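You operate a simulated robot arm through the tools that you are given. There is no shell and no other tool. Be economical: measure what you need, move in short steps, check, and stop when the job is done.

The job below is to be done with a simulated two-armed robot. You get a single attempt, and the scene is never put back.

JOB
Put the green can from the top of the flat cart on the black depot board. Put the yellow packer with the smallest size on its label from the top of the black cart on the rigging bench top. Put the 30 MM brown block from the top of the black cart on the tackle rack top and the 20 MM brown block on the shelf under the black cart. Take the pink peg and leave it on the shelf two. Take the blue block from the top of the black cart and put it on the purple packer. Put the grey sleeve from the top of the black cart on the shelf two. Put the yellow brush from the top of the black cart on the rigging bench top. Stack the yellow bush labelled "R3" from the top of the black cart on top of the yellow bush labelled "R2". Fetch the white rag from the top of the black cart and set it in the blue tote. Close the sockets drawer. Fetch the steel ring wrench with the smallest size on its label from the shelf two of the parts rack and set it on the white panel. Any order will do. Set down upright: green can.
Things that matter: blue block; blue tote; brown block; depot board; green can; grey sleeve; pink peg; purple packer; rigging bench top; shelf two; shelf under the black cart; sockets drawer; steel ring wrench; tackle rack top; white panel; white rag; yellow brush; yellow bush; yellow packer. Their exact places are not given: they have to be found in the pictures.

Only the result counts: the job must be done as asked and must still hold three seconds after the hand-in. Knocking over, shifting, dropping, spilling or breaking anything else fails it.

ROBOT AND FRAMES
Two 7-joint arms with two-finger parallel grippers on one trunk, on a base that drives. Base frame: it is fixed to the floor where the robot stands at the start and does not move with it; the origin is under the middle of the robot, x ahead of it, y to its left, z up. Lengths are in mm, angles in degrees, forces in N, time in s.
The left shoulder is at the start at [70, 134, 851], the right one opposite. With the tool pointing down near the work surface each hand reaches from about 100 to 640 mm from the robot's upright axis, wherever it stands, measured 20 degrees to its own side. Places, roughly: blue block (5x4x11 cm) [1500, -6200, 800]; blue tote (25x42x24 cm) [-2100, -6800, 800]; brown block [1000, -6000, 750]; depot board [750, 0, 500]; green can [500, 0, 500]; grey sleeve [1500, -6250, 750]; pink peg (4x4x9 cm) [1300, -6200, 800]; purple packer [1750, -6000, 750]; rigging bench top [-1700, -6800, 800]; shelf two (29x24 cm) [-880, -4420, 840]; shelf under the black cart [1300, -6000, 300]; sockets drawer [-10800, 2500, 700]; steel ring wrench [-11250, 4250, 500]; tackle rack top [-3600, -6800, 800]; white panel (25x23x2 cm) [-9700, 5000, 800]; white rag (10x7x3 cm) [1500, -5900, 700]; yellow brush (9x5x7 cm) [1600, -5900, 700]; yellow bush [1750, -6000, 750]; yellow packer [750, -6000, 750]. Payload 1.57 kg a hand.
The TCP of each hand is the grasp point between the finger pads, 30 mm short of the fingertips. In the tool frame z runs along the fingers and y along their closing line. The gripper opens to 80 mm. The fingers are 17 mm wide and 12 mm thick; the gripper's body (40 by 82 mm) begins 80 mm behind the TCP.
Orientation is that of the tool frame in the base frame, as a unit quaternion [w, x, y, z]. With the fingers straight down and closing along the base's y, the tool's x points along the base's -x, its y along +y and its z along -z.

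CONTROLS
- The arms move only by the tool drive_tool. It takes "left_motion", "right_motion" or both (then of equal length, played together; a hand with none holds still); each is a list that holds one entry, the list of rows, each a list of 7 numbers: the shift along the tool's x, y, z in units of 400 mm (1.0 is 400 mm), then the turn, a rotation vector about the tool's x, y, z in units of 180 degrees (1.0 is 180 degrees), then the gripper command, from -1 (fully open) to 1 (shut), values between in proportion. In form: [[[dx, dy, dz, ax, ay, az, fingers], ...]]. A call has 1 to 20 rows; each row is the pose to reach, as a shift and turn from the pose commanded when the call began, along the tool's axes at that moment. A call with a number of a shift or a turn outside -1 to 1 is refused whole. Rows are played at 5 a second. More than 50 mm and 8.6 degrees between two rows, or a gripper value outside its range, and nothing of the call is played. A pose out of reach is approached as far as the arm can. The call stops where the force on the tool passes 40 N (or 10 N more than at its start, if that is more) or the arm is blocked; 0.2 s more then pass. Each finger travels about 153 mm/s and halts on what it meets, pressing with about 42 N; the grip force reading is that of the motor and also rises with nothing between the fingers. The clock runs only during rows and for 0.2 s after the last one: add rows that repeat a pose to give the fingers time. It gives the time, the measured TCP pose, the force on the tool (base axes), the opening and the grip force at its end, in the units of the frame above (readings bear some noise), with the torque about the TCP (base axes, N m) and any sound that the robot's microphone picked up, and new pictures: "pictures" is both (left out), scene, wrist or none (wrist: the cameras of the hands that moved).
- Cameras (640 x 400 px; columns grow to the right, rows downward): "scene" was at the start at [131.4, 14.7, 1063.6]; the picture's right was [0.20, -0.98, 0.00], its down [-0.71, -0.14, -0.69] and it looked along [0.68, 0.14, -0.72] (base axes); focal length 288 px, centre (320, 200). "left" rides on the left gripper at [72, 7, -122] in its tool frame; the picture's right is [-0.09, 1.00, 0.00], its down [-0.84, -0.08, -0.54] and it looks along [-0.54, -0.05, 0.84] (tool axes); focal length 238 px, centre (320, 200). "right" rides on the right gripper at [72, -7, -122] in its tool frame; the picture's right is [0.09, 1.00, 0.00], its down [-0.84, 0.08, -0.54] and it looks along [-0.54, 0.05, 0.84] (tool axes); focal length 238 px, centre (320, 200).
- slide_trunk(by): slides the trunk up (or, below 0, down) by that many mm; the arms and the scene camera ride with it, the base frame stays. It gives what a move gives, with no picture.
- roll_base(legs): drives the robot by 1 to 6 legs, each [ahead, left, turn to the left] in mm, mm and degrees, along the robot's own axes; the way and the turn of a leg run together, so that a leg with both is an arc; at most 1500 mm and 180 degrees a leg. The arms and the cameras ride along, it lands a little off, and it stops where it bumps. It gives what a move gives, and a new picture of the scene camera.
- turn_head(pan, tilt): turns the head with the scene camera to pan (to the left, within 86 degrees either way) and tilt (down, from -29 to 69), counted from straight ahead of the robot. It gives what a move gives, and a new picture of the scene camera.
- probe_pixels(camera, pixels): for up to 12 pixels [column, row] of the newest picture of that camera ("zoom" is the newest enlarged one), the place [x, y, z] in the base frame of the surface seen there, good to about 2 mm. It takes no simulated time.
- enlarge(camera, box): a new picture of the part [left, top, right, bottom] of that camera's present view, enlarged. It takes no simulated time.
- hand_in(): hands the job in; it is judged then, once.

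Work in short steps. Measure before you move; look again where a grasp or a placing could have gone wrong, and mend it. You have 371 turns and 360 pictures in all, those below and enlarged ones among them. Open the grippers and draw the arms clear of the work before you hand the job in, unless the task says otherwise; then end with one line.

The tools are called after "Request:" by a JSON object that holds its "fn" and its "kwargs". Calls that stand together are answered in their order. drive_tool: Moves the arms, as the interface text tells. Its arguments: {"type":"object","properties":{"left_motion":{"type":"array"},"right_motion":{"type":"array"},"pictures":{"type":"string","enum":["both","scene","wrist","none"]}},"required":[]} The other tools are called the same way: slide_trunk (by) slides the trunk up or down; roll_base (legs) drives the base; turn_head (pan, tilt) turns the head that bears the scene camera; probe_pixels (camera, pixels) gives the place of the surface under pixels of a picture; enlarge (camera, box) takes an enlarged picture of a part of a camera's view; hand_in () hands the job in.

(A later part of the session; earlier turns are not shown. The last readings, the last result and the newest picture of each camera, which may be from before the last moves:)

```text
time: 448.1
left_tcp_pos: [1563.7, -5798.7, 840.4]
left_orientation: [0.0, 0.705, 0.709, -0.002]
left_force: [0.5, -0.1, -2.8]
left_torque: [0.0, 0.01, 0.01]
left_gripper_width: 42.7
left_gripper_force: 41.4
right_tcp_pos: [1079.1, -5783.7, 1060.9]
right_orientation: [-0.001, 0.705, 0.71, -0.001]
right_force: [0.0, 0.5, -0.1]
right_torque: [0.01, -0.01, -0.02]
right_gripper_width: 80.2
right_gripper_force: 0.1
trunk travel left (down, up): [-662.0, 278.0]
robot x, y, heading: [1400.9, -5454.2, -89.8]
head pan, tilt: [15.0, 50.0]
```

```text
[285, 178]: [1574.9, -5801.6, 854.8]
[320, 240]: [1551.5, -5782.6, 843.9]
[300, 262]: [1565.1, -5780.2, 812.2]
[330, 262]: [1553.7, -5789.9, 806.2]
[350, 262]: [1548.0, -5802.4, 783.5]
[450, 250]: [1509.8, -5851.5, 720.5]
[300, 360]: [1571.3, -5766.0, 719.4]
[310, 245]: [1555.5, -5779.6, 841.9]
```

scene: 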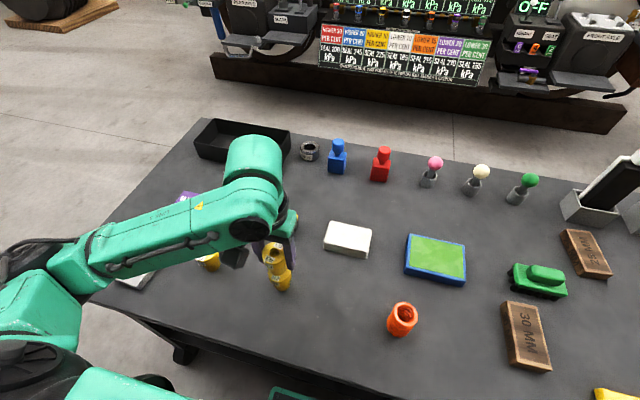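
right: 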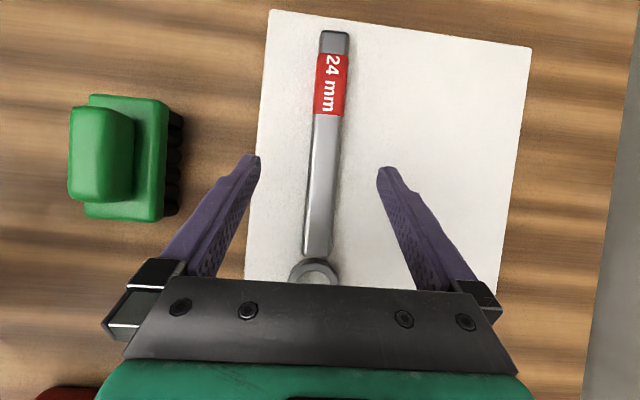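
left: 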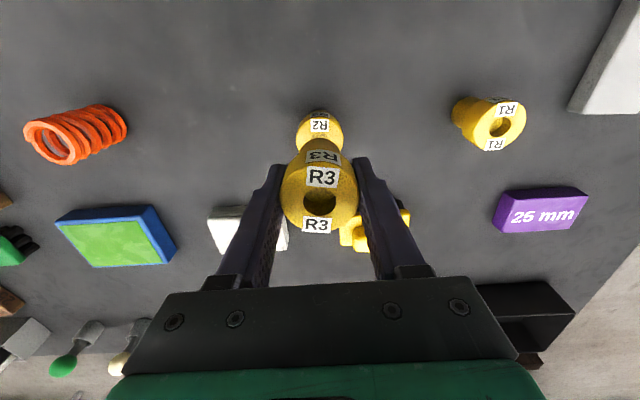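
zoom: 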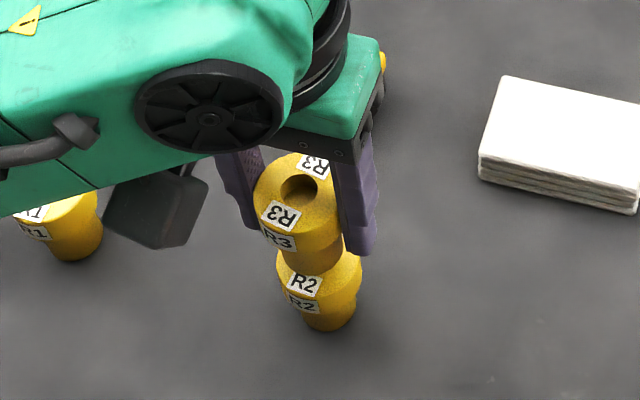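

The cart top is actually z≈720, so bush height is 61 and R3 has ~12 mm still to go. I lower 10 mm, then feel for contact.

Request:
{"fn": "drive_tool", "kwargs": {"left_motion": [[[0, 0, 0.01, 0, 0, 0, 1], [0, 0, 0.02, 0, 0, 0, 1], [0, 0, 0.0255, 0, 0, 0, 1], [0, 0, 0.0255, 0, 0, 0, 1]]], "pictures": "none"}}

Request:
{"fn": "drive_tool", "kwargs": {"left_motion": [[[0, 0, 0.002, 0, 0, 0, 1], [0, 0, 0.004, 0, 0, 0, 1], [0, 0, 0.004, 0, 0, 0, 1]]], "pictures": "none"}}

```text
time: 449.1
left_tcp_pos: [1564.9, -5798.9, 830.8]
left_orientation: [-0.001, 0.705, 0.709, -0.002]
left_force: [-0.1, 0.5, -2.2]
left_torque: [-0.02, 0.01, 0.0]
left_gripper_width: 42.3
left_gripper_force: 41.6
right_tcp_pos: [1078.4, -5784.1, 1061.4]
right_orientation: [-0.001, 0.705, 0.709, -0.001]
right_force: [-0.4, -0.4, -0.6]
right_torque: [0.0, -0.01, -0.02]
right_gripper_width: 80.2
right_gripper_force: 0.1
trunk travel left (down, up): [-662.0, 278.0]
robot x, y, heading: [1397.8, -5451.6, -89.6]
head pan, tilt: [15.0, 50.0]
```

```text
time: 449.9
left_tcp_pos: [1564.2, -5798.7, 828.0]
left_orientation: [-0.001, 0.705, 0.709, -0.001]
left_force: [-0.3, -0.2, -1.9]
left_torque: [0.0, 0.01, 0.03]
left_gripper_width: 42.2
left_gripper_force: 41.9
right_tcp_pos: [1078.8, -5783.3, 1061.9]
right_orientation: [-0.001, 0.705, 0.709, -0.001]
right_force: [0.4, 0.8, 0.4]
right_torque: [-0.02, 0.01, 0.0]
right_gripper_width: 80.0
right_gripper_force: 0.2
trunk travel left (down, up): [-662.0, 278.0]
robot x, y, heading: [1403.0, -5454.3, -89.8]
head pan, tilt: [15.0, 50.0]
```

Request:
{"fn": "drive_tool", "kwargs": {"left_motion": [[[0, 0, 0.002, 0, 0, 0, 1], [0, 0, 0.004, 0, 0, 0, 1], [0, 0, 0.004, 0, 0, 0, 1]]], "pictures": "scene"}}

Request:
{"fn": "enlarge", "kwargs": {"camera": "scene", "box": [220, 200, 340, 310]}}

```text
time: 450.7
left_tcp_pos: [1562.6, -5797.7, 828.9]
left_orientation: [0.0, 0.704, 0.71, -0.003]
left_force: [-0.4, 0.3, 9.7]
left_torque: [0.04, -0.09, -0.01]
left_gripper_width: 42.4
left_gripper_force: 42.1
right_tcp_pos: [1079.0, -5782.0, 1062.2]
right_orientation: [0.0, 0.705, 0.709, 0.0]
right_force: [-0.5, 0.6, 0.0]
right_torque: [-0.05, 0.0, 0.02]
right_gripper_width: 80.2
right_gripper_force: 0.0
trunk travel left (down, up): [-662.0, 278.0]
robot x, y, heading: [1401.5, -5453.4, -90.0]
head pan, tilt: [15.0, 50.0]
```

scene: 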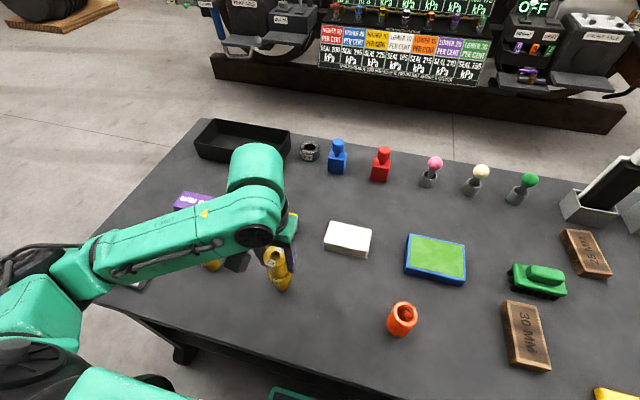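

```text
3.64 times, centred on (280, 255) of scene
```

zoom: 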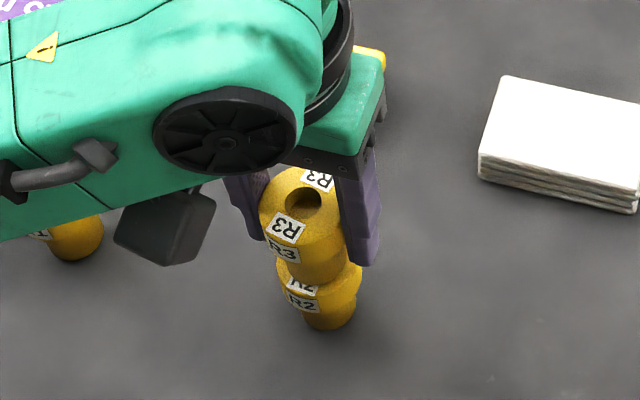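

Contact (9.7 N upward). R3 is seated on R2; I release gently and rise straight up.

Request:
{"fn": "drive_tool", "kwargs": {"left_motion": [[[0, 0, 0, 0, 0, 0, 0.5], [0, 0, 0, 0, 0, 0, 0], [0, 0, 0, 0, 0, 0, -0.5], [0, 0, 0, 0, 0, 0, -0.5], [0, 0, -0.08, 0, 0, 0, -0.5], [0, 0, -0.18, 0, 0, 0, -0.8], [0, 0, -0.3, 0, 0, 0, -1]]]}}

```text
time: 452.3
left_tcp_pos: [1563.2, -5795.7, 951.5]
left_orientation: [-0.001, 0.704, 0.71, 0.0]
left_force: [-0.2, 0.2, 0.0]
left_torque: [0.03, -0.03, 0.0]
left_gripper_width: 80.0
left_gripper_force: 0.1
right_tcp_pos: [1078.3, -5783.0, 1062.7]
right_orientation: [0.001, 0.704, 0.71, 0.0]
right_force: [-0.2, 0.1, 0.6]
right_torque: [0.01, 0.02, 0.0]
right_gripper_width: 80.1
right_gripper_force: 0.0
trunk travel left (down, up): [-662.0, 278.0]
robot x, y, heading: [1399.7, -5449.8, -89.8]
head pan, tilt: [15.0, 50.0]
```

scene: 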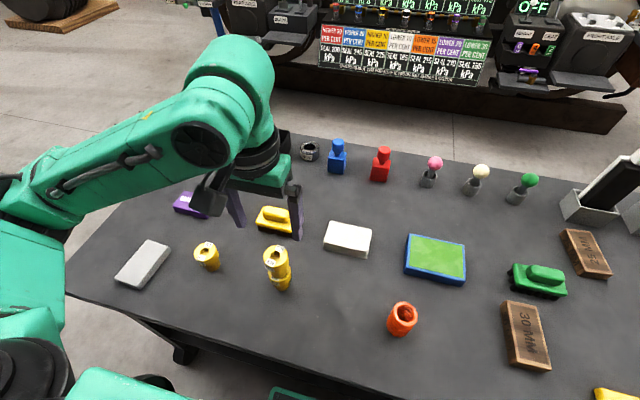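
left: 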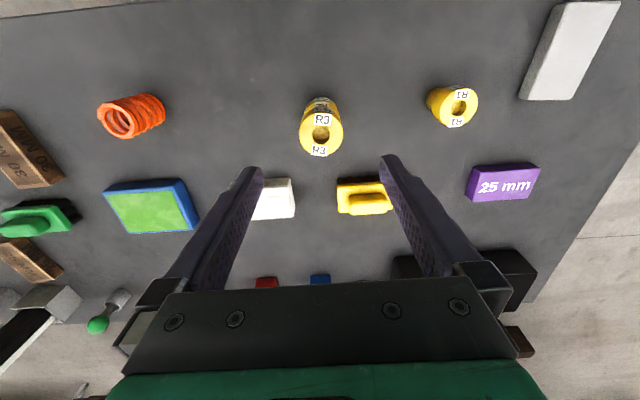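

The stack stands. Next the yellow brush with the left hand: its long side is along x, so I yaw the left hand −90° above it.

Request:
{"fn": "drive_tool", "kwargs": {"left_motion": [[[-0.03, 0.011, 0.012, 0, 0, -0.046, -1], [-0.06, 0.022, 0.024, 0, 0, -0.092, -1], [-0.09, 0.033, 0.036, 0, 0, -0.138, -1], [-0.12, 0.044, 0.048, 0, 0, -0.184, -1], [-0.15, 0.055, 0.06, 0, 0, -0.23, -1], [-0.18, 0.066, 0.072, 0, 0, -0.276, -1], [-0.21, 0.077, 0.084, 0, 0, -0.322, -1], [-0.24, 0.088, 0.096, 0, 0, -0.368, -1], [-0.27, 0.1, 0.108, 0, 0, -0.414, -1], [-0.3, 0.11, 0.12, 0, 0, -0.46, -1], [-0.32, 0.1225, 0.13, 0, 0, -0.5, -1], [-0.32, 0.1225, 0.13, 0, 0, -0.5, -1]]]}}

```text
time: 454.9
left_tcp_pos: [1614.8, -5925.1, 896.7]
left_orientation: [-0.001, -0.005, 1.0, -0.001]
left_force: [0.8, 0.6, 0.3]
left_torque: [0.0, -0.04, 0.0]
left_gripper_width: 80.0
left_gripper_force: 0.1
right_tcp_pos: [1078.6, -5782.9, 1062.3]
right_orientation: [0.0, 0.705, 0.709, -0.001]
right_force: [0.1, 0.9, -0.4]
right_torque: [0.0, 0.0, -0.02]
right_gripper_width: 79.8
right_gripper_force: 0.0
trunk travel left (down, up): [-662.0, 278.0]
robot x, y, heading: [1402.3, -5451.5, -89.5]
head pan, tilt: [15.0, 50.0]
```

scene: 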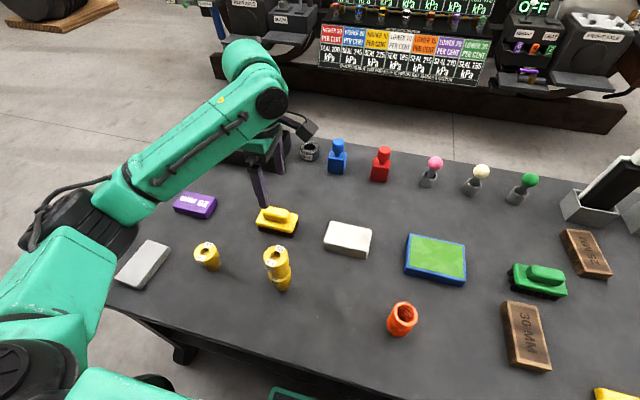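
left: 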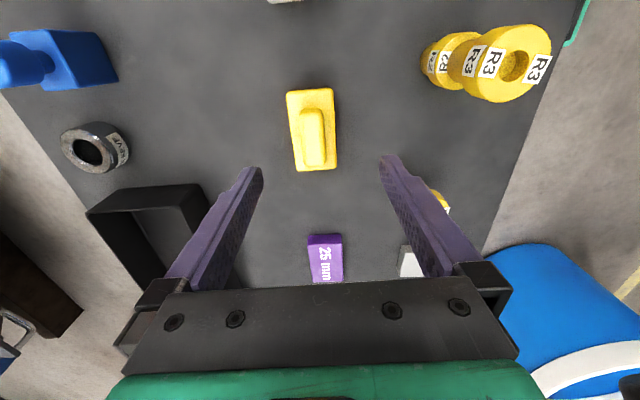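

I probe the brush in the wrist view.

Request:
{"fn": "probe_pixels", "kwargs": {"camera": "left", "pixels": [[290, 94], [330, 92], [299, 168], [335, 166], [313, 112], [313, 150], [304, 140], [322, 140], [316, 161]]}}

```text
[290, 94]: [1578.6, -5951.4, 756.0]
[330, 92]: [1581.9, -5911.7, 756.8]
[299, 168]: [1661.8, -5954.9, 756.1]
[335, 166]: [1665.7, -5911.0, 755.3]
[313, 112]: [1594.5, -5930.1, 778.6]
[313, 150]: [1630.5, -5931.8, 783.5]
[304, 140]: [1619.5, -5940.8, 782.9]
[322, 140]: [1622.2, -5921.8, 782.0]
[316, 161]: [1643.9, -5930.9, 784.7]
```

Body spans y -5955…-5911, centre (1621,-5932). I descend to z 762, grip the body, and lift.

Request:
{"fn": "drive_tool", "kwargs": {"left_motion": [[[-0.0155, -0.017, 0.1, 0, 0, 0, -1], [-0.0155, -0.017, 0.2, 0, 0, 0, -1], [-0.0155, -0.017, 0.29, 0, 0, 0, -1], [-0.0155, -0.017, 0.337, 0, 0, 0, -1], [-0.0155, -0.017, 0.337, 0, 0, 0, 0], [-0.0155, -0.017, 0.337, 0, 0, 0, 1], [-0.0155, -0.017, 0.337, 0, 0, 0, 1], [-0.0155, -0.017, 0.337, 0, 0, 0, 1], [-0.0155, -0.017, 0.24, 0, 0, 0, 1], [-0.0155, -0.017, 0.12, 0, 0, 0, 1]]]}}

```text
time: 457.1
left_tcp_pos: [1621.5, -5932.1, 848.6]
left_orientation: [-0.002, -0.005, 1.0, 0.0]
left_force: [0.5, -0.3, -1.9]
left_torque: [-0.02, 0.0, 0.02]
left_gripper_width: 49.2
left_gripper_force: 42.3
right_tcp_pos: [1080.3, -5782.7, 1063.3]
right_orientation: [-0.001, 0.704, 0.71, 0.0]
right_force: [0.4, 0.9, -0.5]
right_torque: [0.0, -0.01, 0.01]
right_gripper_width: 79.8
right_gripper_force: 0.1
trunk travel left (down, up): [-662.0, 278.0]
robot x, y, heading: [1400.5, -5453.3, -89.7]
head pan, tilt: [15.0, 50.0]
```

scene: 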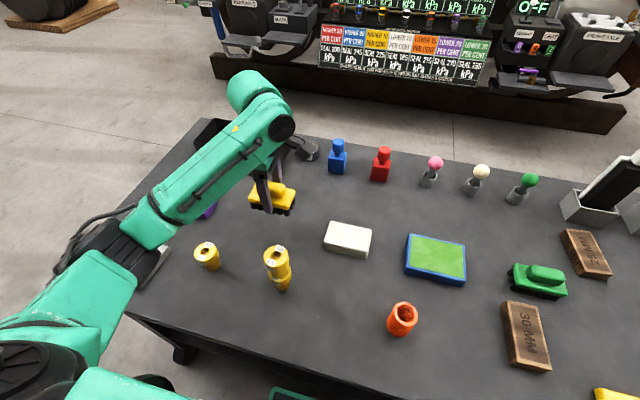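
left: 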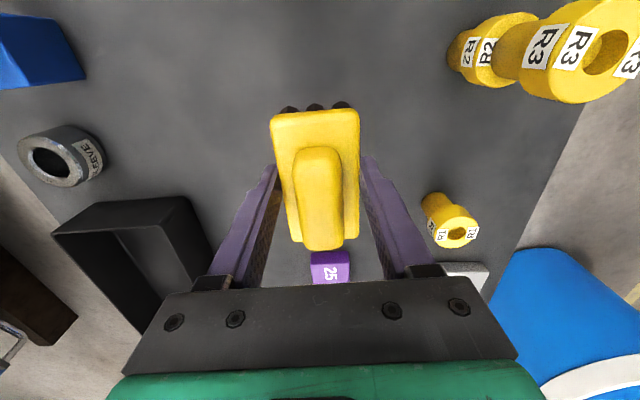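

Brush held. I raise and pull the left hand back, then strafe right to reach the 20 mm packer.

Request:
{"fn": "drive_tool", "kwargs": {"left_motion": [[[0, 0, -0.12, 0, 0, 0, 1], [0, 0, -0.24, 0, 0, 0, 1], [0, 0, -0.36, 0, 0, 0, 1], [0, 0.1, -0.4, 0, 0, 0, 1], [0, 0.2, -0.4, 0, 0, 0, 1], [0, 0.3, -0.4, 0, 0, 0, 1], [0, 0.4, -0.4, 0, 0, 0, 1]]], "pictures": "none"}}

Request:
{"fn": "roll_base", "kwargs": {"legs": [[0, -310, 0]]}}

Request:
{"fn": "turn_head", "kwargs": {"pan": -10, "tilt": 55}}

```text
time: 458.7
left_tcp_pos: [1619.5, -5770.7, 1007.6]
left_orientation: [-0.002, -0.003, 1.0, -0.001]
left_force: [0.0, 0.8, -1.4]
left_torque: [-0.01, -0.02, -0.02]
left_gripper_width: 49.3
left_gripper_force: 42.2
right_tcp_pos: [1079.5, -5781.5, 1062.4]
right_orientation: [0.0, 0.705, 0.709, -0.001]
right_force: [-0.3, 0.2, 0.2]
right_torque: [0.01, 0.01, 0.01]
right_gripper_width: 80.0
right_gripper_force: 0.0
trunk travel left (down, up): [-662.0, 278.0]
robot x, y, heading: [1403.4, -5449.7, -89.5]
head pan, tilt: [15.0, 50.0]
```

```text
time: 460.8
left_tcp_pos: [1306.6, -5774.9, 1007.7]
left_orientation: [-0.002, -0.004, 1.0, -0.001]
left_force: [-0.3, -0.5, -1.6]
left_torque: [0.01, 0.02, 0.02]
left_gripper_width: 49.3
left_gripper_force: 42.3
right_tcp_pos: [767.4, -5787.1, 1061.6]
right_orientation: [0.0, 0.704, 0.71, 0.0]
right_force: [-0.1, -0.4, 1.0]
right_torque: [0.02, 0.02, 0.01]
right_gripper_width: 79.9
right_gripper_force: 0.0
trunk travel left (down, up): [-662.0, 278.0]
robot x, y, heading: [1087.1, -5451.2, -89.6]
head pan, tilt: [15.0, 50.0]
```

scene: 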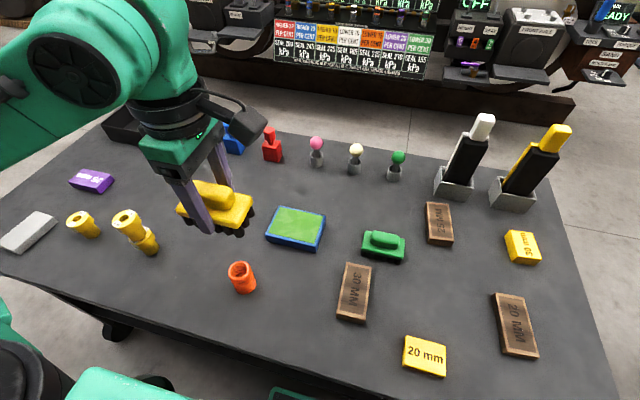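

```text
time: 461.7
left_tcp_pos: [1306.7, -5774.3, 1007.9]
left_orientation: [-0.002, -0.004, 1.0, -0.001]
left_force: [0.0, -0.2, -1.4]
left_torque: [0.0, 0.03, 0.0]
left_gripper_width: 49.5
left_gripper_force: 42.0
right_tcp_pos: [766.0, -5786.1, 1062.6]
right_orientation: [-0.001, 0.704, 0.71, -0.001]
right_force: [0.7, -0.2, -0.1]
right_torque: [0.0, 0.01, -0.01]
right_gripper_width: 79.9
right_gripper_force: 0.2
trunk travel left (down, up): [-662.0, 278.0]
robot x, y, heading: [1089.9, -5454.1, -89.6]
head pan, tilt: [-10.0, 55.0]
```

scene: 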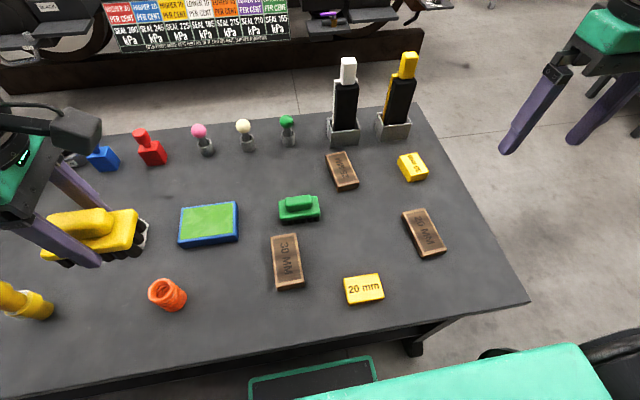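

I probe the 20 mm packer and the 20 MM and 30 MM blocks.

Request:
{"fn": "probe_pixels", "kwargs": {"camera": "scene", "pixels": [[345, 279], [380, 276], [348, 302], [382, 297], [405, 213], [428, 209], [420, 256], [444, 249], [273, 238], [297, 236], [277, 287], [303, 283]]}}

```text
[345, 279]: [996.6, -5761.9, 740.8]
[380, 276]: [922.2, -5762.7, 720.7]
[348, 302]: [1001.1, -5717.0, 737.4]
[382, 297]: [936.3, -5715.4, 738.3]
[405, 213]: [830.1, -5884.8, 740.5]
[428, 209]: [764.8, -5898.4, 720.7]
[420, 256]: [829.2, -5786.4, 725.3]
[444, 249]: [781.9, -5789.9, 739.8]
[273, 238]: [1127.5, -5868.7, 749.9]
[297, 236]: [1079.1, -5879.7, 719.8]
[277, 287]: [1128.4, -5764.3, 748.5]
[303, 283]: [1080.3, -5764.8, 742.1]
```

Packer 20: x 935–1000, y -5764…-5715, top 740. I bring the right hand above it.

Request:
{"fn": "drive_tool", "kwargs": {"right_motion": [[[0.017, 0.072, 0.08, 0, 0, 0, -1], [0.034, 0.144, 0.16, 0, 0, 0, -1], [0.05, 0.216, 0.24, 0, 0, 0, -1], [0.067, 0.289, 0.33, 0, 0, 0, -1], [0.084, 0.361, 0.42, 0, 0, 0, -1], [0.1, 0.433, 0.51, 0, 0, 0, -1], [0.1175, 0.505, 0.59, 0, 0, 0, -1], [0.1175, 0.505, 0.59, 0, 0, 0, -1]]], "pictures": "wrist"}}

```text
time: 463.5
left_tcp_pos: [1305.8, -5775.8, 1009.1]
left_orientation: [-0.002, -0.004, 1.0, 0.0]
left_force: [-0.6, -0.5, -1.9]
left_torque: [-0.03, 0.06, 0.0]
left_gripper_width: 49.3
left_gripper_force: 41.9
right_tcp_pos: [966.1, -5737.1, 826.3]
right_orientation: [0.0, 0.704, 0.71, 0.0]
right_force: [-0.1, -0.1, 0.3]
right_torque: [-0.03, 0.0, 0.01]
right_gripper_width: 80.1
right_gripper_force: 0.0
trunk travel left (down, up): [-662.0, 278.0]
robot x, y, heading: [1090.9, -5451.7, -89.7]
head pan, tilt: [-10.0, 55.0]
```

right: 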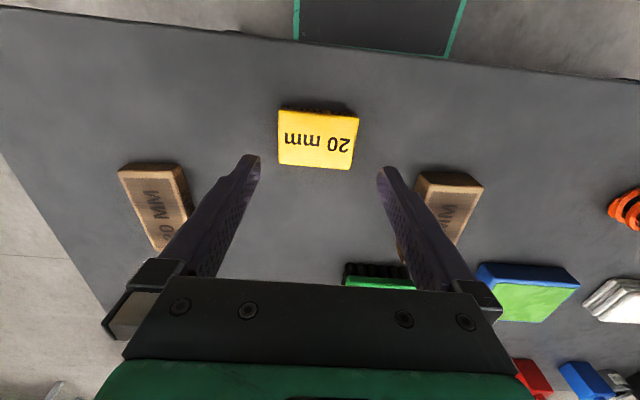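

Request:
{"fn": "probe_pixels", "kwargs": {"camera": "right", "pixels": [[281, 113], [357, 120], [281, 160], [349, 167], [318, 140]]}}

```text
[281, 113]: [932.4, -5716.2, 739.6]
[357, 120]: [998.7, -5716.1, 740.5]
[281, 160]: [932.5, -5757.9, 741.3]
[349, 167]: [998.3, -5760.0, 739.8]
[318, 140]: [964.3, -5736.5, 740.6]
```

Centred already (965,-5738). I descend to z≈753, grip and lift.

Request:
{"fn": "drive_tool", "kwargs": {"right_motion": [[[0, -0.001, 0.09, 0, 0, 0, -1], [0, -0.001, 0.15, 0, 0, 0, -1], [0, -0.001, 0.182, 0, 0, 0, -1], [0, -0.001, 0.182, 0, 0, 0, -1], [0, -0.001, 0.182, 0, 0, 0, 1], [0, -0.001, 0.182, 0, 0, 0, 1], [0, -0.001, 0.12, 0, 0, 0, 1], [0, -0.001, 0.02, 0, 0, 0, 1], [0, -0.001, -0.08, 0, 0, 0, 1]]]}}

```text
time: 465.5
left_tcp_pos: [1305.5, -5775.3, 1007.6]
left_orientation: [-0.001, -0.005, 1.0, -0.001]
left_force: [0.0, 0.2, -1.3]
left_torque: [0.03, 0.02, 0.0]
left_gripper_width: 49.3
left_gripper_force: 42.4
right_tcp_pos: [967.9, -5735.9, 859.2]
right_orientation: [0.0, 0.704, 0.71, -0.001]
right_force: [1.1, 0.0, -0.3]
right_torque: [0.01, -0.01, 0.01]
right_gripper_width: 69.0
right_gripper_force: 41.7
trunk travel left (down, up): [-662.0, 278.0]
robot x, y, heading: [1086.6, -5452.4, -89.6]
head pan, tilt: [-10.0, 55.0]
```

scene: 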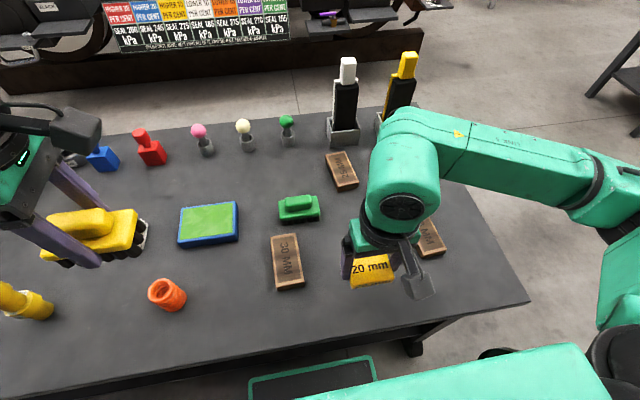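
right: 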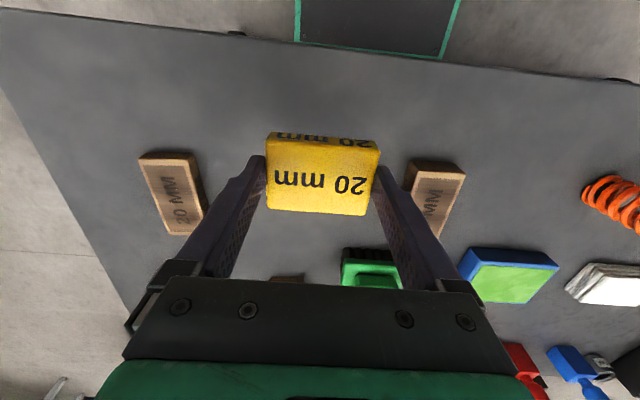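

Both are held. I back away and strafe west to the rigging bench.

Request:
{"fn": "roll_base", "kwargs": {"legs": [[-330, 0, 0], [0, -1300, 0], [0, -1250, 0], [700, 0, 0]]}}

Request:
{"fn": "turn_head", "kwargs": {"pan": 0, "tilt": 30}}

```text
time: 483.4
left_tcp_pos: [-1307.8, -6142.7, 1008.7]
left_orientation: [-0.003, 0.015, 1.0, -0.002]
left_force: [0.5, -0.6, -1.0]
left_torque: [0.02, -0.03, 0.0]
left_gripper_width: 48.9
left_gripper_force: 42.0
right_tcp_pos: [-1644.7, -6093.0, 857.8]
right_orientation: [-0.001, 0.717, 0.697, 0.0]
right_force: [-0.1, -0.1, -0.5]
right_torque: [0.02, -0.04, -0.03]
right_gripper_width: 68.9
right_gripper_force: 41.8
trunk travel left (down, up): [-662.0, 278.0]
robot x, y, heading: [-1512.3, -5814.6, -91.9]
head pan, tilt: [-10.0, 55.0]
```

scene: 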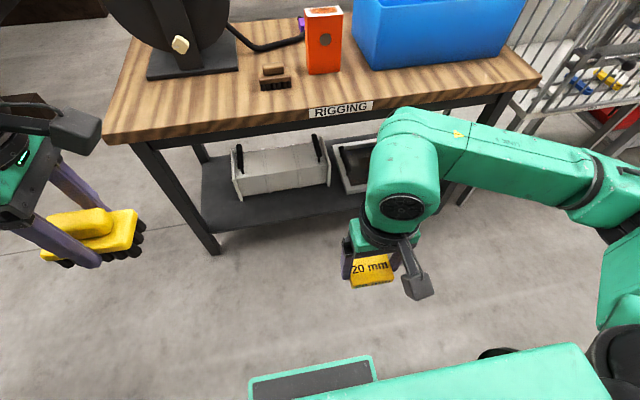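

```text
time: 484.2
left_tcp_pos: [-1306.5, -6144.2, 1007.1]
left_orientation: [-0.002, 0.016, 1.0, 0.0]
left_force: [-0.3, 0.5, -1.7]
left_torque: [-0.03, 0.02, 0.01]
left_gripper_width: 49.2
left_gripper_force: 41.9
right_tcp_pos: [-1644.0, -6092.6, 856.8]
right_orientation: [-0.001, 0.717, 0.697, 0.0]
right_force: [0.1, -0.4, -0.5]
right_torque: [0.0, 0.04, 0.02]
right_gripper_width: 69.0
right_gripper_force: 42.3
trunk travel left (down, up): [-662.0, 278.0]
robot x, y, heading: [-1514.7, -5816.7, -92.0]
head pan, tilt: [0.0, 30.0]
```

scene: 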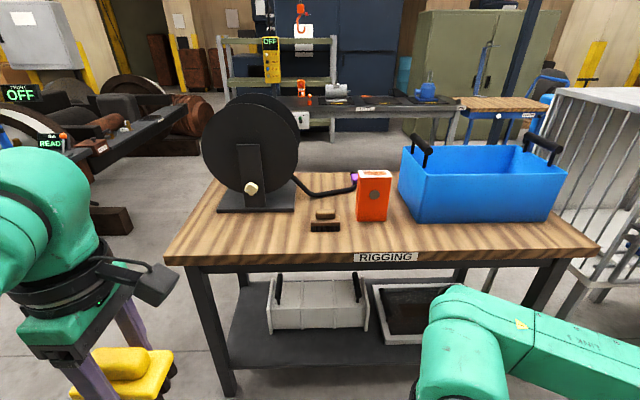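

The bench has free space at its front. I probe the bench top, brush, orange box and tote.

Request:
{"fn": "probe_pixels", "kwargs": {"camera": "scene", "pixels": [[170, 255], [590, 243], [250, 235], [325, 228], [360, 218], [375, 240], [420, 222], [540, 222], [215, 210], [295, 205], [405, 160], [300, 250]]}}

```text
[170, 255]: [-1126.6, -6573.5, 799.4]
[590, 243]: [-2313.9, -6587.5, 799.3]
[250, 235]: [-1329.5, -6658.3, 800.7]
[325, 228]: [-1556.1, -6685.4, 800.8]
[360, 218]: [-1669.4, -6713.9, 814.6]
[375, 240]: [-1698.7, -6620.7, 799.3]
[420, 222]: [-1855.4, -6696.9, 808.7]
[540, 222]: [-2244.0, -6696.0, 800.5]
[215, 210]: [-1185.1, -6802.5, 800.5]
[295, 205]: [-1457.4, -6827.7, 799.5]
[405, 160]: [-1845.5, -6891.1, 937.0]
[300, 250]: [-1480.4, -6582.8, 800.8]
```

Bench top z≈800. I move to y≈-6295; packer will go to (-1690,-6625), brush to (-1330,-6655).

Request:
{"fn": "roll_base", "kwargs": {"legs": [[475, 0, 2]]}}

```text
time: 487.1
left_tcp_pos: [-1307.5, -6611.6, 1008.7]
left_orientation: [-0.002, 0.001, 1.0, -0.001]
left_force: [-0.3, -0.1, -1.0]
left_torque: [0.01, -0.04, 0.02]
left_gripper_width: 49.2
left_gripper_force: 41.6
right_tcp_pos: [-1646.1, -6568.9, 857.9]
right_orientation: [0.0, 0.708, 0.706, -0.001]
right_force: [-0.8, -0.1, -0.6]
right_torque: [0.03, 0.0, -0.05]
right_gripper_width: 69.2
right_gripper_force: 42.1
trunk travel left (down, up): [-662.0, 278.0]
robot x, y, heading: [-1519.1, -6287.9, -90.3]
head pan, tilt: [0.0, 30.0]
```

scene: 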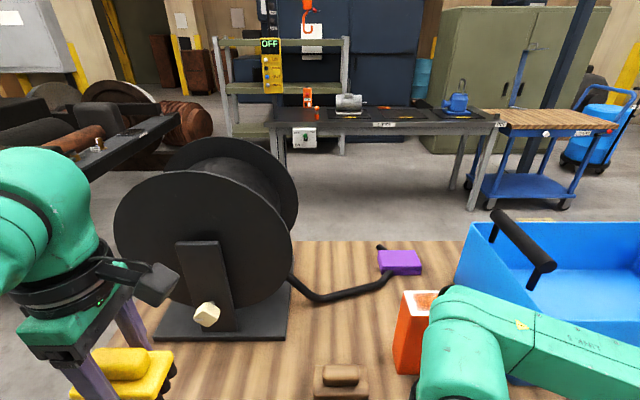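

I lower both at once: packer and brush to just above the surface.

Request:
{"fn": "drive_tool", "kwargs": {"right_motion": [[[-0.07, -0.055, 0, 0, 0, 0, 1], [-0.14, -0.11, 0, 0, 0, 0, 1], [-0.14, -0.11, 0.02, 0, 0, 0, 1], [-0.14, -0.11, 0.03, 0, 0, 0, 1], [-0.14, -0.11, 0.04, 0, 0, 0, 1], [-0.14, -0.11, 0.05, 0, 0, 0, 1], [-0.14, -0.11, 0.055, 0, 0, 0, 1], [-0.14, -0.11, 0.055, 0, 0, 0, 1]]], "left_motion": [[[0.028, -0.054, 0, 0, 0, 0, 1], [0.056, -0.108, 0.05, 0, 0, 0, 1], [0.056, -0.108, 0.13, 0, 0, 0, 1], [0.056, -0.108, 0.21, 0, 0, 0, 1], [0.056, -0.108, 0.29, 0, 0, 0, 1], [0.056, -0.108, 0.36, 0, 0, 0, 1], [0.056, -0.108, 0.4, 0, 0, 0, 1], [0.056, -0.108, 0.405, 0, 0, 0, 1]]]}}

```text
time: 488.9
left_tcp_pos: [-1329.4, -6654.6, 846.2]
left_orientation: [-0.001, 0.001, 1.0, -0.002]
left_force: [-0.4, 0.4, -2.3]
left_torque: [-0.03, -0.01, 0.0]
left_gripper_width: 49.2
left_gripper_force: 42.3
right_tcp_pos: [-1691.4, -6627.5, 834.6]
right_orientation: [0.0, 0.708, 0.706, -0.001]
right_force: [-0.3, -0.5, -0.3]
right_torque: [0.02, -0.04, 0.0]
right_gripper_width: 69.2
right_gripper_force: 41.9
trunk travel left (down, up): [-662.0, 278.0]
robot x, y, heading: [-1521.5, -6289.5, -90.1]
head pan, tilt: [0.0, 30.0]
```

scene: 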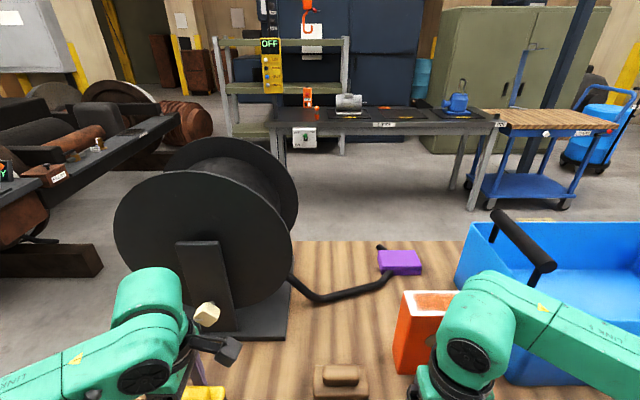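
right: 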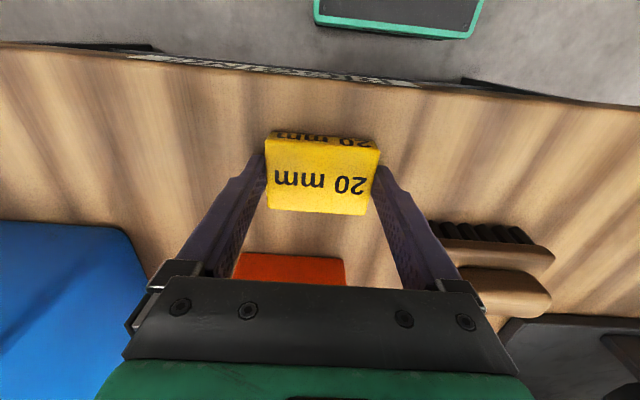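
left: 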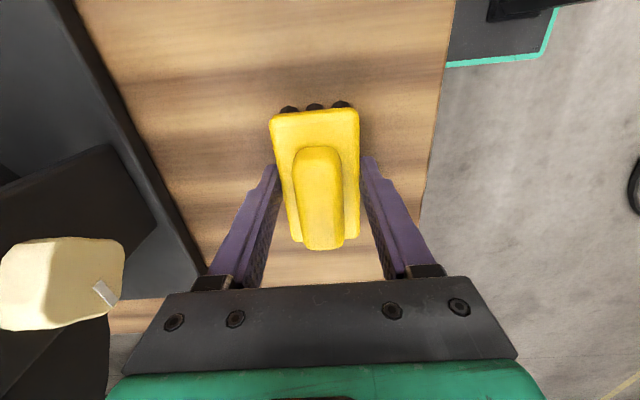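

The reel's knob is near the left hand; I probe it before opening.

Request:
{"fn": "probe_pixels", "kwargs": {"camera": "left", "pixels": [[60, 280], [118, 270], [105, 290], [30, 300], [175, 200]]}}

Request:
{"fn": "drive_tool", "kwargs": {"right_motion": [[[0, 0, 0.003, 0, 0, 0, 1], [0, 0, 0.006, 0, 0, 0, 1], [0, 0, 0.006, 0, 0, 0, 1]]], "left_motion": [[[0, 0, 0.005, 0, 0, 0, 1], [0, 0, 0.01, 0, 0, 0, 1], [0, 0, 0.01, 0, 0, 0, 1]]], "pictures": "none"}}

```text
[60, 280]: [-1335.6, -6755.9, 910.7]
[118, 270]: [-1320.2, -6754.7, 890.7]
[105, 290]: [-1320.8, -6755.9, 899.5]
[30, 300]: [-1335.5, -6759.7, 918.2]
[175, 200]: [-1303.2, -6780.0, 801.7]
```

```text
time: 489.7
left_tcp_pos: [-1330.7, -6655.2, 843.0]
left_orientation: [-0.001, 0.001, 1.0, 0.001]
left_force: [-0.1, 0.0, -1.2]
left_torque: [-0.05, -0.04, -0.02]
left_gripper_width: 49.3
left_gripper_force: 41.8
right_tcp_pos: [-1688.8, -6625.9, 832.7]
right_orientation: [-0.001, 0.708, 0.707, -0.001]
right_force: [0.4, 1.3, -0.9]
right_torque: [-0.02, 0.01, 0.03]
right_gripper_width: 69.0
right_gripper_force: 42.3
trunk travel left (down, up): [-662.0, 278.0]
robot x, y, heading: [-1518.7, -6286.6, -90.2]
head pan, tilt: [0.0, 30.0]
```

Knob is clear (y -6755). I lower 1.5 mm more, release both, and rise.

Request:
{"fn": "drive_tool", "kwargs": {"right_motion": [[[0, 0, 0.004, 0, 0, 0, 1], [0, 0, 0.004, 0, 0, 0, 1], [0, 0, 0.004, 0, 0, 0, 0.4], [0, 0, 0.004, 0, 0, 0, -1], [0, 0, 0.004, 0, 0, 0, -1], [0, 0, -0.05, 0, 0, 0, -1], [0, 0, -0.15, 0, 0, 0, -1], [0, 0, -0.25, 0, 0, 0, -1]]], "left_motion": [[[0, 0, 0.004, 0, 0, 0, 1], [0, 0, 0.004, 0, 0, 0, 1], [0, 0, 0.004, 0, 0, 0, 0], [0, 0, 0.004, 0, 0, 0, -0.6], [0, 0, 0.004, 0, 0, 0, -0.6], [0, 0, -0.08, 0, 0, 0, -0.6], [0, 0, -0.18, 0, 0, 0, -0.6], [0, 0, -0.28, 0, 0, 0, -1]]]}}

```text
time: 491.5
left_tcp_pos: [-1328.0, -6653.3, 956.3]
left_orientation: [-0.003, 0.001, 1.0, -0.001]
left_force: [0.7, 0.0, 0.9]
left_torque: [0.0, 0.01, 0.0]
left_gripper_width: 80.1
left_gripper_force: 0.1
right_tcp_pos: [-1689.7, -6625.3, 932.2]
right_orientation: [0.0, 0.708, 0.706, -0.001]
right_force: [0.3, 0.2, 0.0]
right_torque: [-0.01, 0.01, 0.0]
right_gripper_width: 80.0
right_gripper_force: 0.0
trunk travel left (down, up): [-662.0, 278.0]
robot x, y, heading: [-1525.3, -6285.5, -90.1]
head pan, tilt: [0.0, 30.0]
```

scene: 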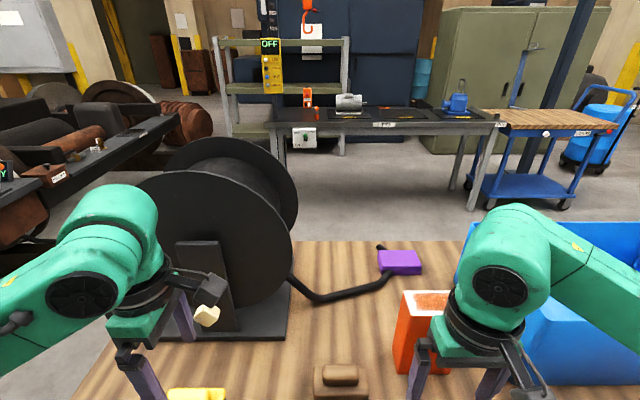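
right: 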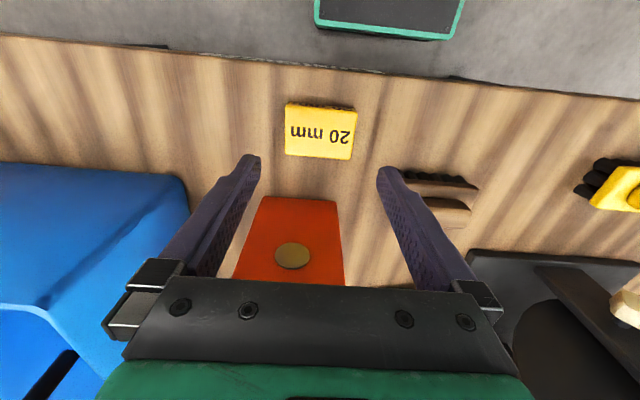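
left: 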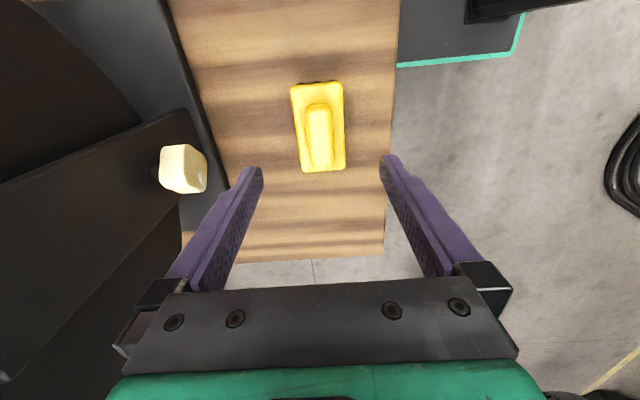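

Both placed well. I return to the cart's north side for the rag and the 30 MM block.

Request:
{"fn": "roll_base", "kwargs": {"legs": [[-1170, 0, 0], [0, 1350, 0], [0, 1400, 0], [335, 0, 0]]}}

Request:
{"fn": "turn_head", "kwargs": {"pan": 0, "tilt": 55}}

```text
time: 512.2
left_tcp_pos: [1478.3, -5726.1, 955.1]
left_orientation: [-0.002, -0.027, 1.0, -0.001]
left_force: [0.9, 0.0, 0.2]
left_torque: [-0.01, 0.0, -0.03]
left_gripper_width: 80.0
left_gripper_force: 0.0
right_tcp_pos: [1117.1, -5717.2, 932.6]
right_orientation: [-0.002, 0.688, 0.725, -0.001]
right_force: [0.1, -0.3, 0.0]
right_torque: [0.03, -0.02, -0.03]
right_gripper_width: 79.8
right_gripper_force: 0.0
trunk travel left (down, up): [-662.0, 278.0]
robot x, y, heading: [1263.7, -5373.6, -87.2]
head pan, tilt: [0.0, 30.0]
```

scene: 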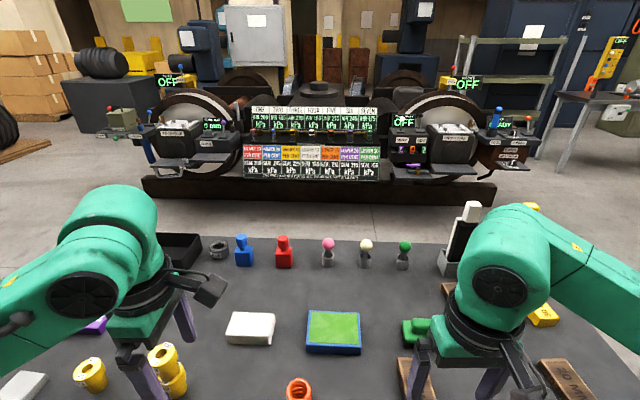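

```text
time: 513.1
left_tcp_pos: [1478.0, -5726.3, 955.3]
left_orientation: [-0.001, -0.027, 1.0, -0.001]
left_force: [0.8, -0.1, -0.6]
left_torque: [-0.02, -0.01, 0.02]
left_gripper_width: 79.9
left_gripper_force: 0.0
right_tcp_pos: [1117.1, -5718.5, 932.3]
right_orientation: [0.0, 0.688, 0.726, 0.0]
right_force: [-0.6, -0.7, 0.1]
right_torque: [-0.02, -0.01, 0.02]
right_gripper_width: 79.7
right_gripper_force: 0.1
trunk travel left (down, up): [-662.0, 278.0]
robot x, y, heading: [1263.1, -5370.0, -87.0]
head pan, tilt: [0.0, 55.0]
```

scene: 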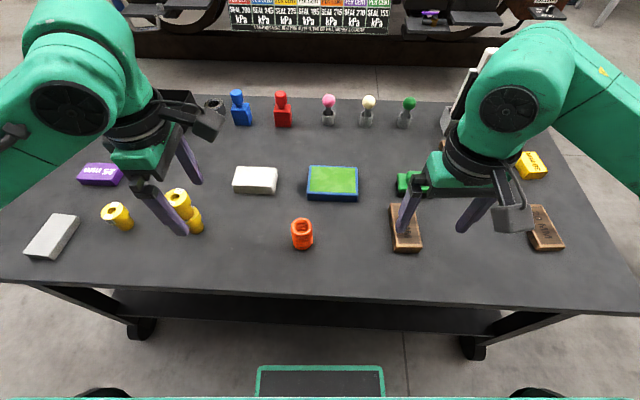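

I square up (−3°) and probe the lower shelf and 20 MM block.

Request:
{"fn": "probe_pixels", "kwargs": {"camera": "scene", "pixels": [[300, 310], [150, 300], [450, 320], [330, 322], [300, 298], [140, 330], [475, 345], [300, 330], [533, 212], [548, 245]]}}

Request:
{"fn": "roll_base", "kwargs": {"legs": [[0, -200, -3], [70, 0, 0]]}}

```text
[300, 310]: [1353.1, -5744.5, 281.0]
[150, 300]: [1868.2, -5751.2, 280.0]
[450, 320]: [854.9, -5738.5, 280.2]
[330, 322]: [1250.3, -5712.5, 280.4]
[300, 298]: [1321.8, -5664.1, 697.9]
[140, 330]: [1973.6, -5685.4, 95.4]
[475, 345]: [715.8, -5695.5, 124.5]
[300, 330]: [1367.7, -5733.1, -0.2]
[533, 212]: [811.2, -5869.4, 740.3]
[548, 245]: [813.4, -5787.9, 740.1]
```

```text
time: 515.3
left_tcp_pos: [1262.1, -5809.5, 955.8]
left_orientation: [-0.001, 0.001, 1.0, -0.001]
left_force: [-0.6, 0.0, -0.3]
left_torque: [0.01, -0.05, 0.03]
left_gripper_width: 79.9
left_gripper_force: 0.0
right_tcp_pos: [900.8, -5781.8, 933.1]
right_orientation: [0.002, 0.707, 0.707, 0.0]
right_force: [0.5, 1.1, -0.9]
right_torque: [0.01, 0.01, 0.02]
right_gripper_width: 80.0
right_gripper_force: 0.1
trunk travel left (down, up): [-662.0, 278.0]
robot x, y, heading: [1067.2, -5447.1, -90.2]
head pan, tilt: [0.0, 55.0]
```

scene: 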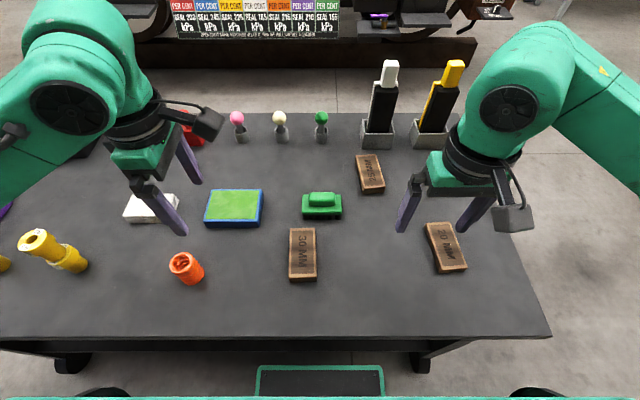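

I probe the 20 MM block's corners for its exact pose.

Request:
{"fn": "probe_pixels", "kwargs": {"camera": "scene", "pixels": [[429, 226], [449, 224], [441, 270], [464, 265], [446, 246]]}}

```text
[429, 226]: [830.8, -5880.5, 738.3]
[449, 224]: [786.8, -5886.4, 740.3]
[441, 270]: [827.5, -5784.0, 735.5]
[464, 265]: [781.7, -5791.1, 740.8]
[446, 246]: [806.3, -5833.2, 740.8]
```

Block centre (807,-5836), 46 mm wide. I pick it with the right hand.

Request:
{"fn": "drive_tool", "kwargs": {"right_motion": [[[-0.045, -0.08, 0.04, 0, 0, 0, -1], [-0.09, -0.16, 0.08, 0, 0, 0, -1], [-0.135, -0.235, 0.14, 0, 0, 0, -1], [-0.135, -0.235, 0.25, 0, 0, 0, -1], [-0.135, -0.235, 0.35, 0, 0, 0, -1], [-0.135, -0.235, 0.42, 0, 0, 0, -1], [-0.135, -0.235, 0.45, 0, 0, 0, -1], [-0.135, -0.235, 0.45, 0, 0, 0, -1], [-0.135, -0.235, 0.45, 0, 0, 0, 1], [-0.135, -0.235, 0.45, 0, 0, 0, 1], [-0.135, -0.235, 0.45, 0, 0, 0, 1], [-0.135, -0.235, 0.36, 0, 0, 0, 1], [-0.135, -0.235, 0.25, 0, 0, 0, 1]]], "pictures": "wrist"}}

```text
time: 518.1
left_tcp_pos: [1262.0, -5810.5, 954.7]
left_orientation: [-0.002, 0.001, 1.0, -0.001]
left_force: [0.3, 0.6, 0.9]
left_torque: [0.02, 0.0, -0.04]
left_gripper_width: 80.1
left_gripper_force: 0.1
right_tcp_pos: [807.5, -5837.7, 832.1]
right_orientation: [0.0, 0.708, 0.707, -0.001]
right_force: [-0.7, 0.2, -1.0]
right_torque: [-0.02, 0.02, 0.0]
right_gripper_width: 54.7
right_gripper_force: 42.4
trunk travel left (down, up): [-662.0, 278.0]
robot x, y, heading: [1072.3, -5444.6, -89.9]
head pan, tilt: [0.0, 55.0]
```

right: 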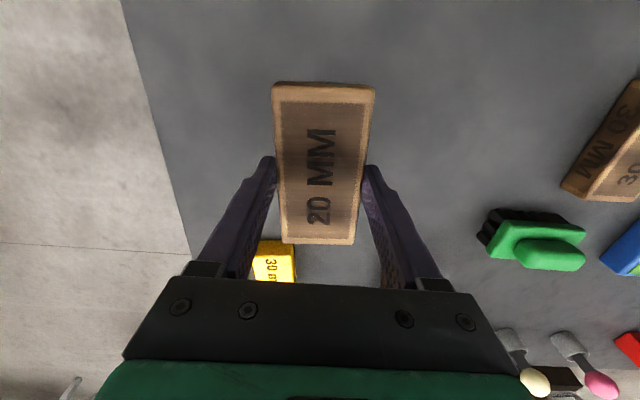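

Held. I back off, retract the left hand, extend the right one, and lower the trunk to slip the block under the cart top.

Request:
{"fn": "roll_base", "kwargs": {"legs": [[-430, 0, 0]]}}

Request:
{"fn": "drive_tool", "kwargs": {"right_motion": [[[-0.09, 0, 0, 0, 0, 0, 1], [-0.18, 0, 0, 0, 0, 0, 1], [-0.27, 0, 0, 0, 0, 0, 1], [-0.27, 0, 0, 0, 0, 0, 1]]], "left_motion": [[[0, 0.1, 0, 0, 0, 0, -1], [0, 0.2, 0, 0, 0, 0, -1], [0, 0.3, 0, 0, 0, 0, -1], [0, 0.3, 0, 0, 0, 0, -1]]], "pictures": "none"}}

Request:
{"fn": "slide_trunk", "kwargs": {"by": -495}}

Request:
{"fn": "turn_head", "kwargs": {"pan": -20, "tilt": 35}}

```text
time: 520.7
left_tcp_pos: [1262.7, -5387.5, 955.0]
left_orientation: [-0.002, 0.005, 1.0, -0.001]
left_force: [0.0, -0.3, 0.1]
left_torque: [0.01, 0.02, 0.01]
left_gripper_width: 80.1
left_gripper_force: 0.0
right_tcp_pos: [806.8, -5410.9, 830.9]
right_orientation: [-0.001, 0.711, 0.703, 0.0]
right_force: [0.1, 0.4, -0.2]
right_torque: [0.0, 0.01, 0.04]
right_gripper_width: 54.6
right_gripper_force: 41.9
trunk travel left (down, up): [-662.0, 278.0]
robot x, y, heading: [1073.4, -5019.2, -90.8]
head pan, tilt: [0.0, 55.0]
```

scene: 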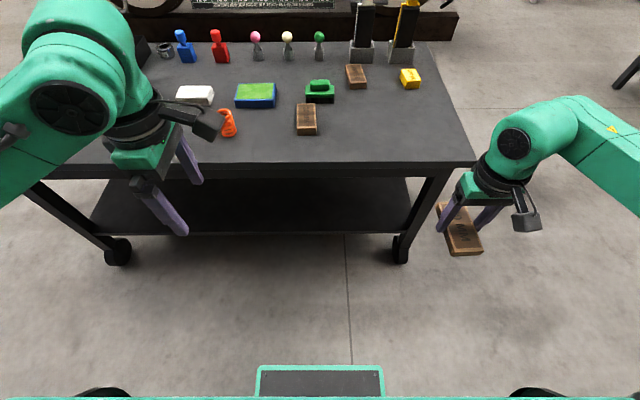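

```text
time: 521.7
left_tcp_pos: [1263.5, -5359.0, 954.7]
left_orientation: [-0.001, 0.004, 1.0, 0.0]
left_force: [0.0, 0.4, 0.0]
left_torque: [-0.02, 0.04, -0.02]
left_gripper_width: 80.0
left_gripper_force: 0.1
left hand out of reach, approached as far as the arm can: row 1, 2, 3, 4
right_tcp_pos: [805.5, -5518.1, 831.9]
right_orientation: [0.0, 0.71, 0.705, 0.0]
right_force: [0.6, -0.2, -0.5]
right_torque: [-0.01, 0.0, -0.02]
right_gripper_width: 54.5
right_gripper_force: 41.9
trunk travel left (down, up): [-662.0, 278.0]
robot x, y, heading: [1077.1, -5021.7, -90.7]
head pan, tilt: [0.0, 55.0]
```

```text
refused: -495 is not a number from -400 to 400
```

```text
time: 522.6
left_tcp_pos: [1263.4, -5358.5, 954.8]
left_orientation: [-0.002, 0.004, 1.0, -0.001]
left_force: [-0.2, -0.2, 0.5]
left_torque: [-0.01, 0.0, -0.05]
left_gripper_width: 80.1
left_gripper_force: 0.0
right_tcp_pos: [806.3, -5519.7, 833.2]
right_orientation: [0.0, 0.71, 0.704, 0.001]
right_force: [0.5, 0.5, -1.4]
right_torque: [-0.01, -0.03, 0.0]
right_gripper_width: 54.7
right_gripper_force: 42.4
trunk travel left (down, up): [-662.0, 278.0]
robot x, y, heading: [1072.0, -5020.3, -90.8]
head pan, tilt: [-20.0, 35.0]
```

scene: 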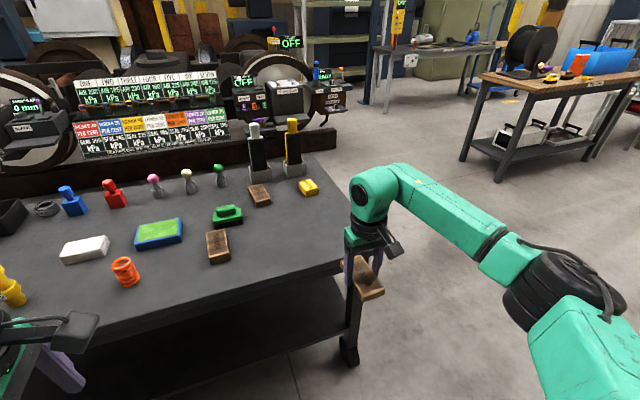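

The trunk step is limited to 400 at once, and the cart leg is near x 700, so I shift the robot 350 mm left first, extend the right hand a bit more, and lower in two steps.

Request:
{"fn": "roll_base", "kwargs": {"legs": [[0, 350, 0.8]]}}

Request:
{"fn": "drive_tool", "kwargs": {"right_motion": [[[-0.08, 0, 0, 0, 0, 0, 1], [-0.15, 0, 0, 0, 0, 0, 1], [-0.15, 0, 0, 0, 0, 0, 1]]], "pictures": "none"}}

```text
time: 524.8
left_tcp_pos: [1615.4, -5355.4, 955.2]
left_orientation: [-0.002, -0.004, 1.0, 0.0]
left_force: [0.0, 0.3, 1.1]
left_torque: [0.02, -0.01, 0.01]
left_gripper_width: 80.3
left_gripper_force: 0.2
right_tcp_pos: [1162.9, -5525.1, 830.8]
right_orientation: [-0.001, 0.703, 0.711, -0.001]
right_force: [0.9, -0.4, -1.0]
right_torque: [-0.01, 0.0, -0.02]
right_gripper_width: 54.4
right_gripper_force: 41.6
trunk travel left (down, up): [-662.0, 278.0]
robot x, y, heading: [1419.8, -5019.7, -89.5]
head pan, tilt: [-20.0, 35.0]
```

scene: 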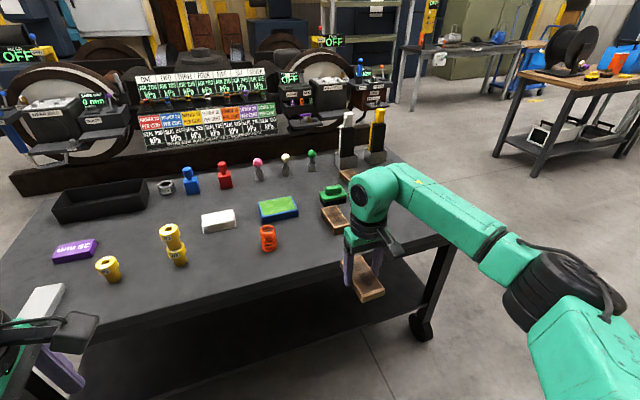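

```text
time: 525.6
left_tcp_pos: [1615.9, -5355.1, 955.9]
left_orientation: [-0.002, -0.005, 1.0, -0.001]
left_force: [-0.8, 0.3, 0.3]
left_torque: [0.0, -0.06, -0.01]
left_gripper_width: 80.2
left_gripper_force: 0.0
right_tcp_pos: [1159.7, -5583.4, 831.7]
right_orientation: [0.001, 0.705, 0.709, -0.001]
right_force: [-0.5, 0.0, -0.9]
right_torque: [0.02, 0.0, -0.02]
right_gripper_width: 54.1
right_gripper_force: 42.4
trunk travel left (down, up): [-662.0, 278.0]
robot x, y, heading: [1419.5, -5019.2, -89.5]
head pan, tilt: [-20.0, 35.0]
```

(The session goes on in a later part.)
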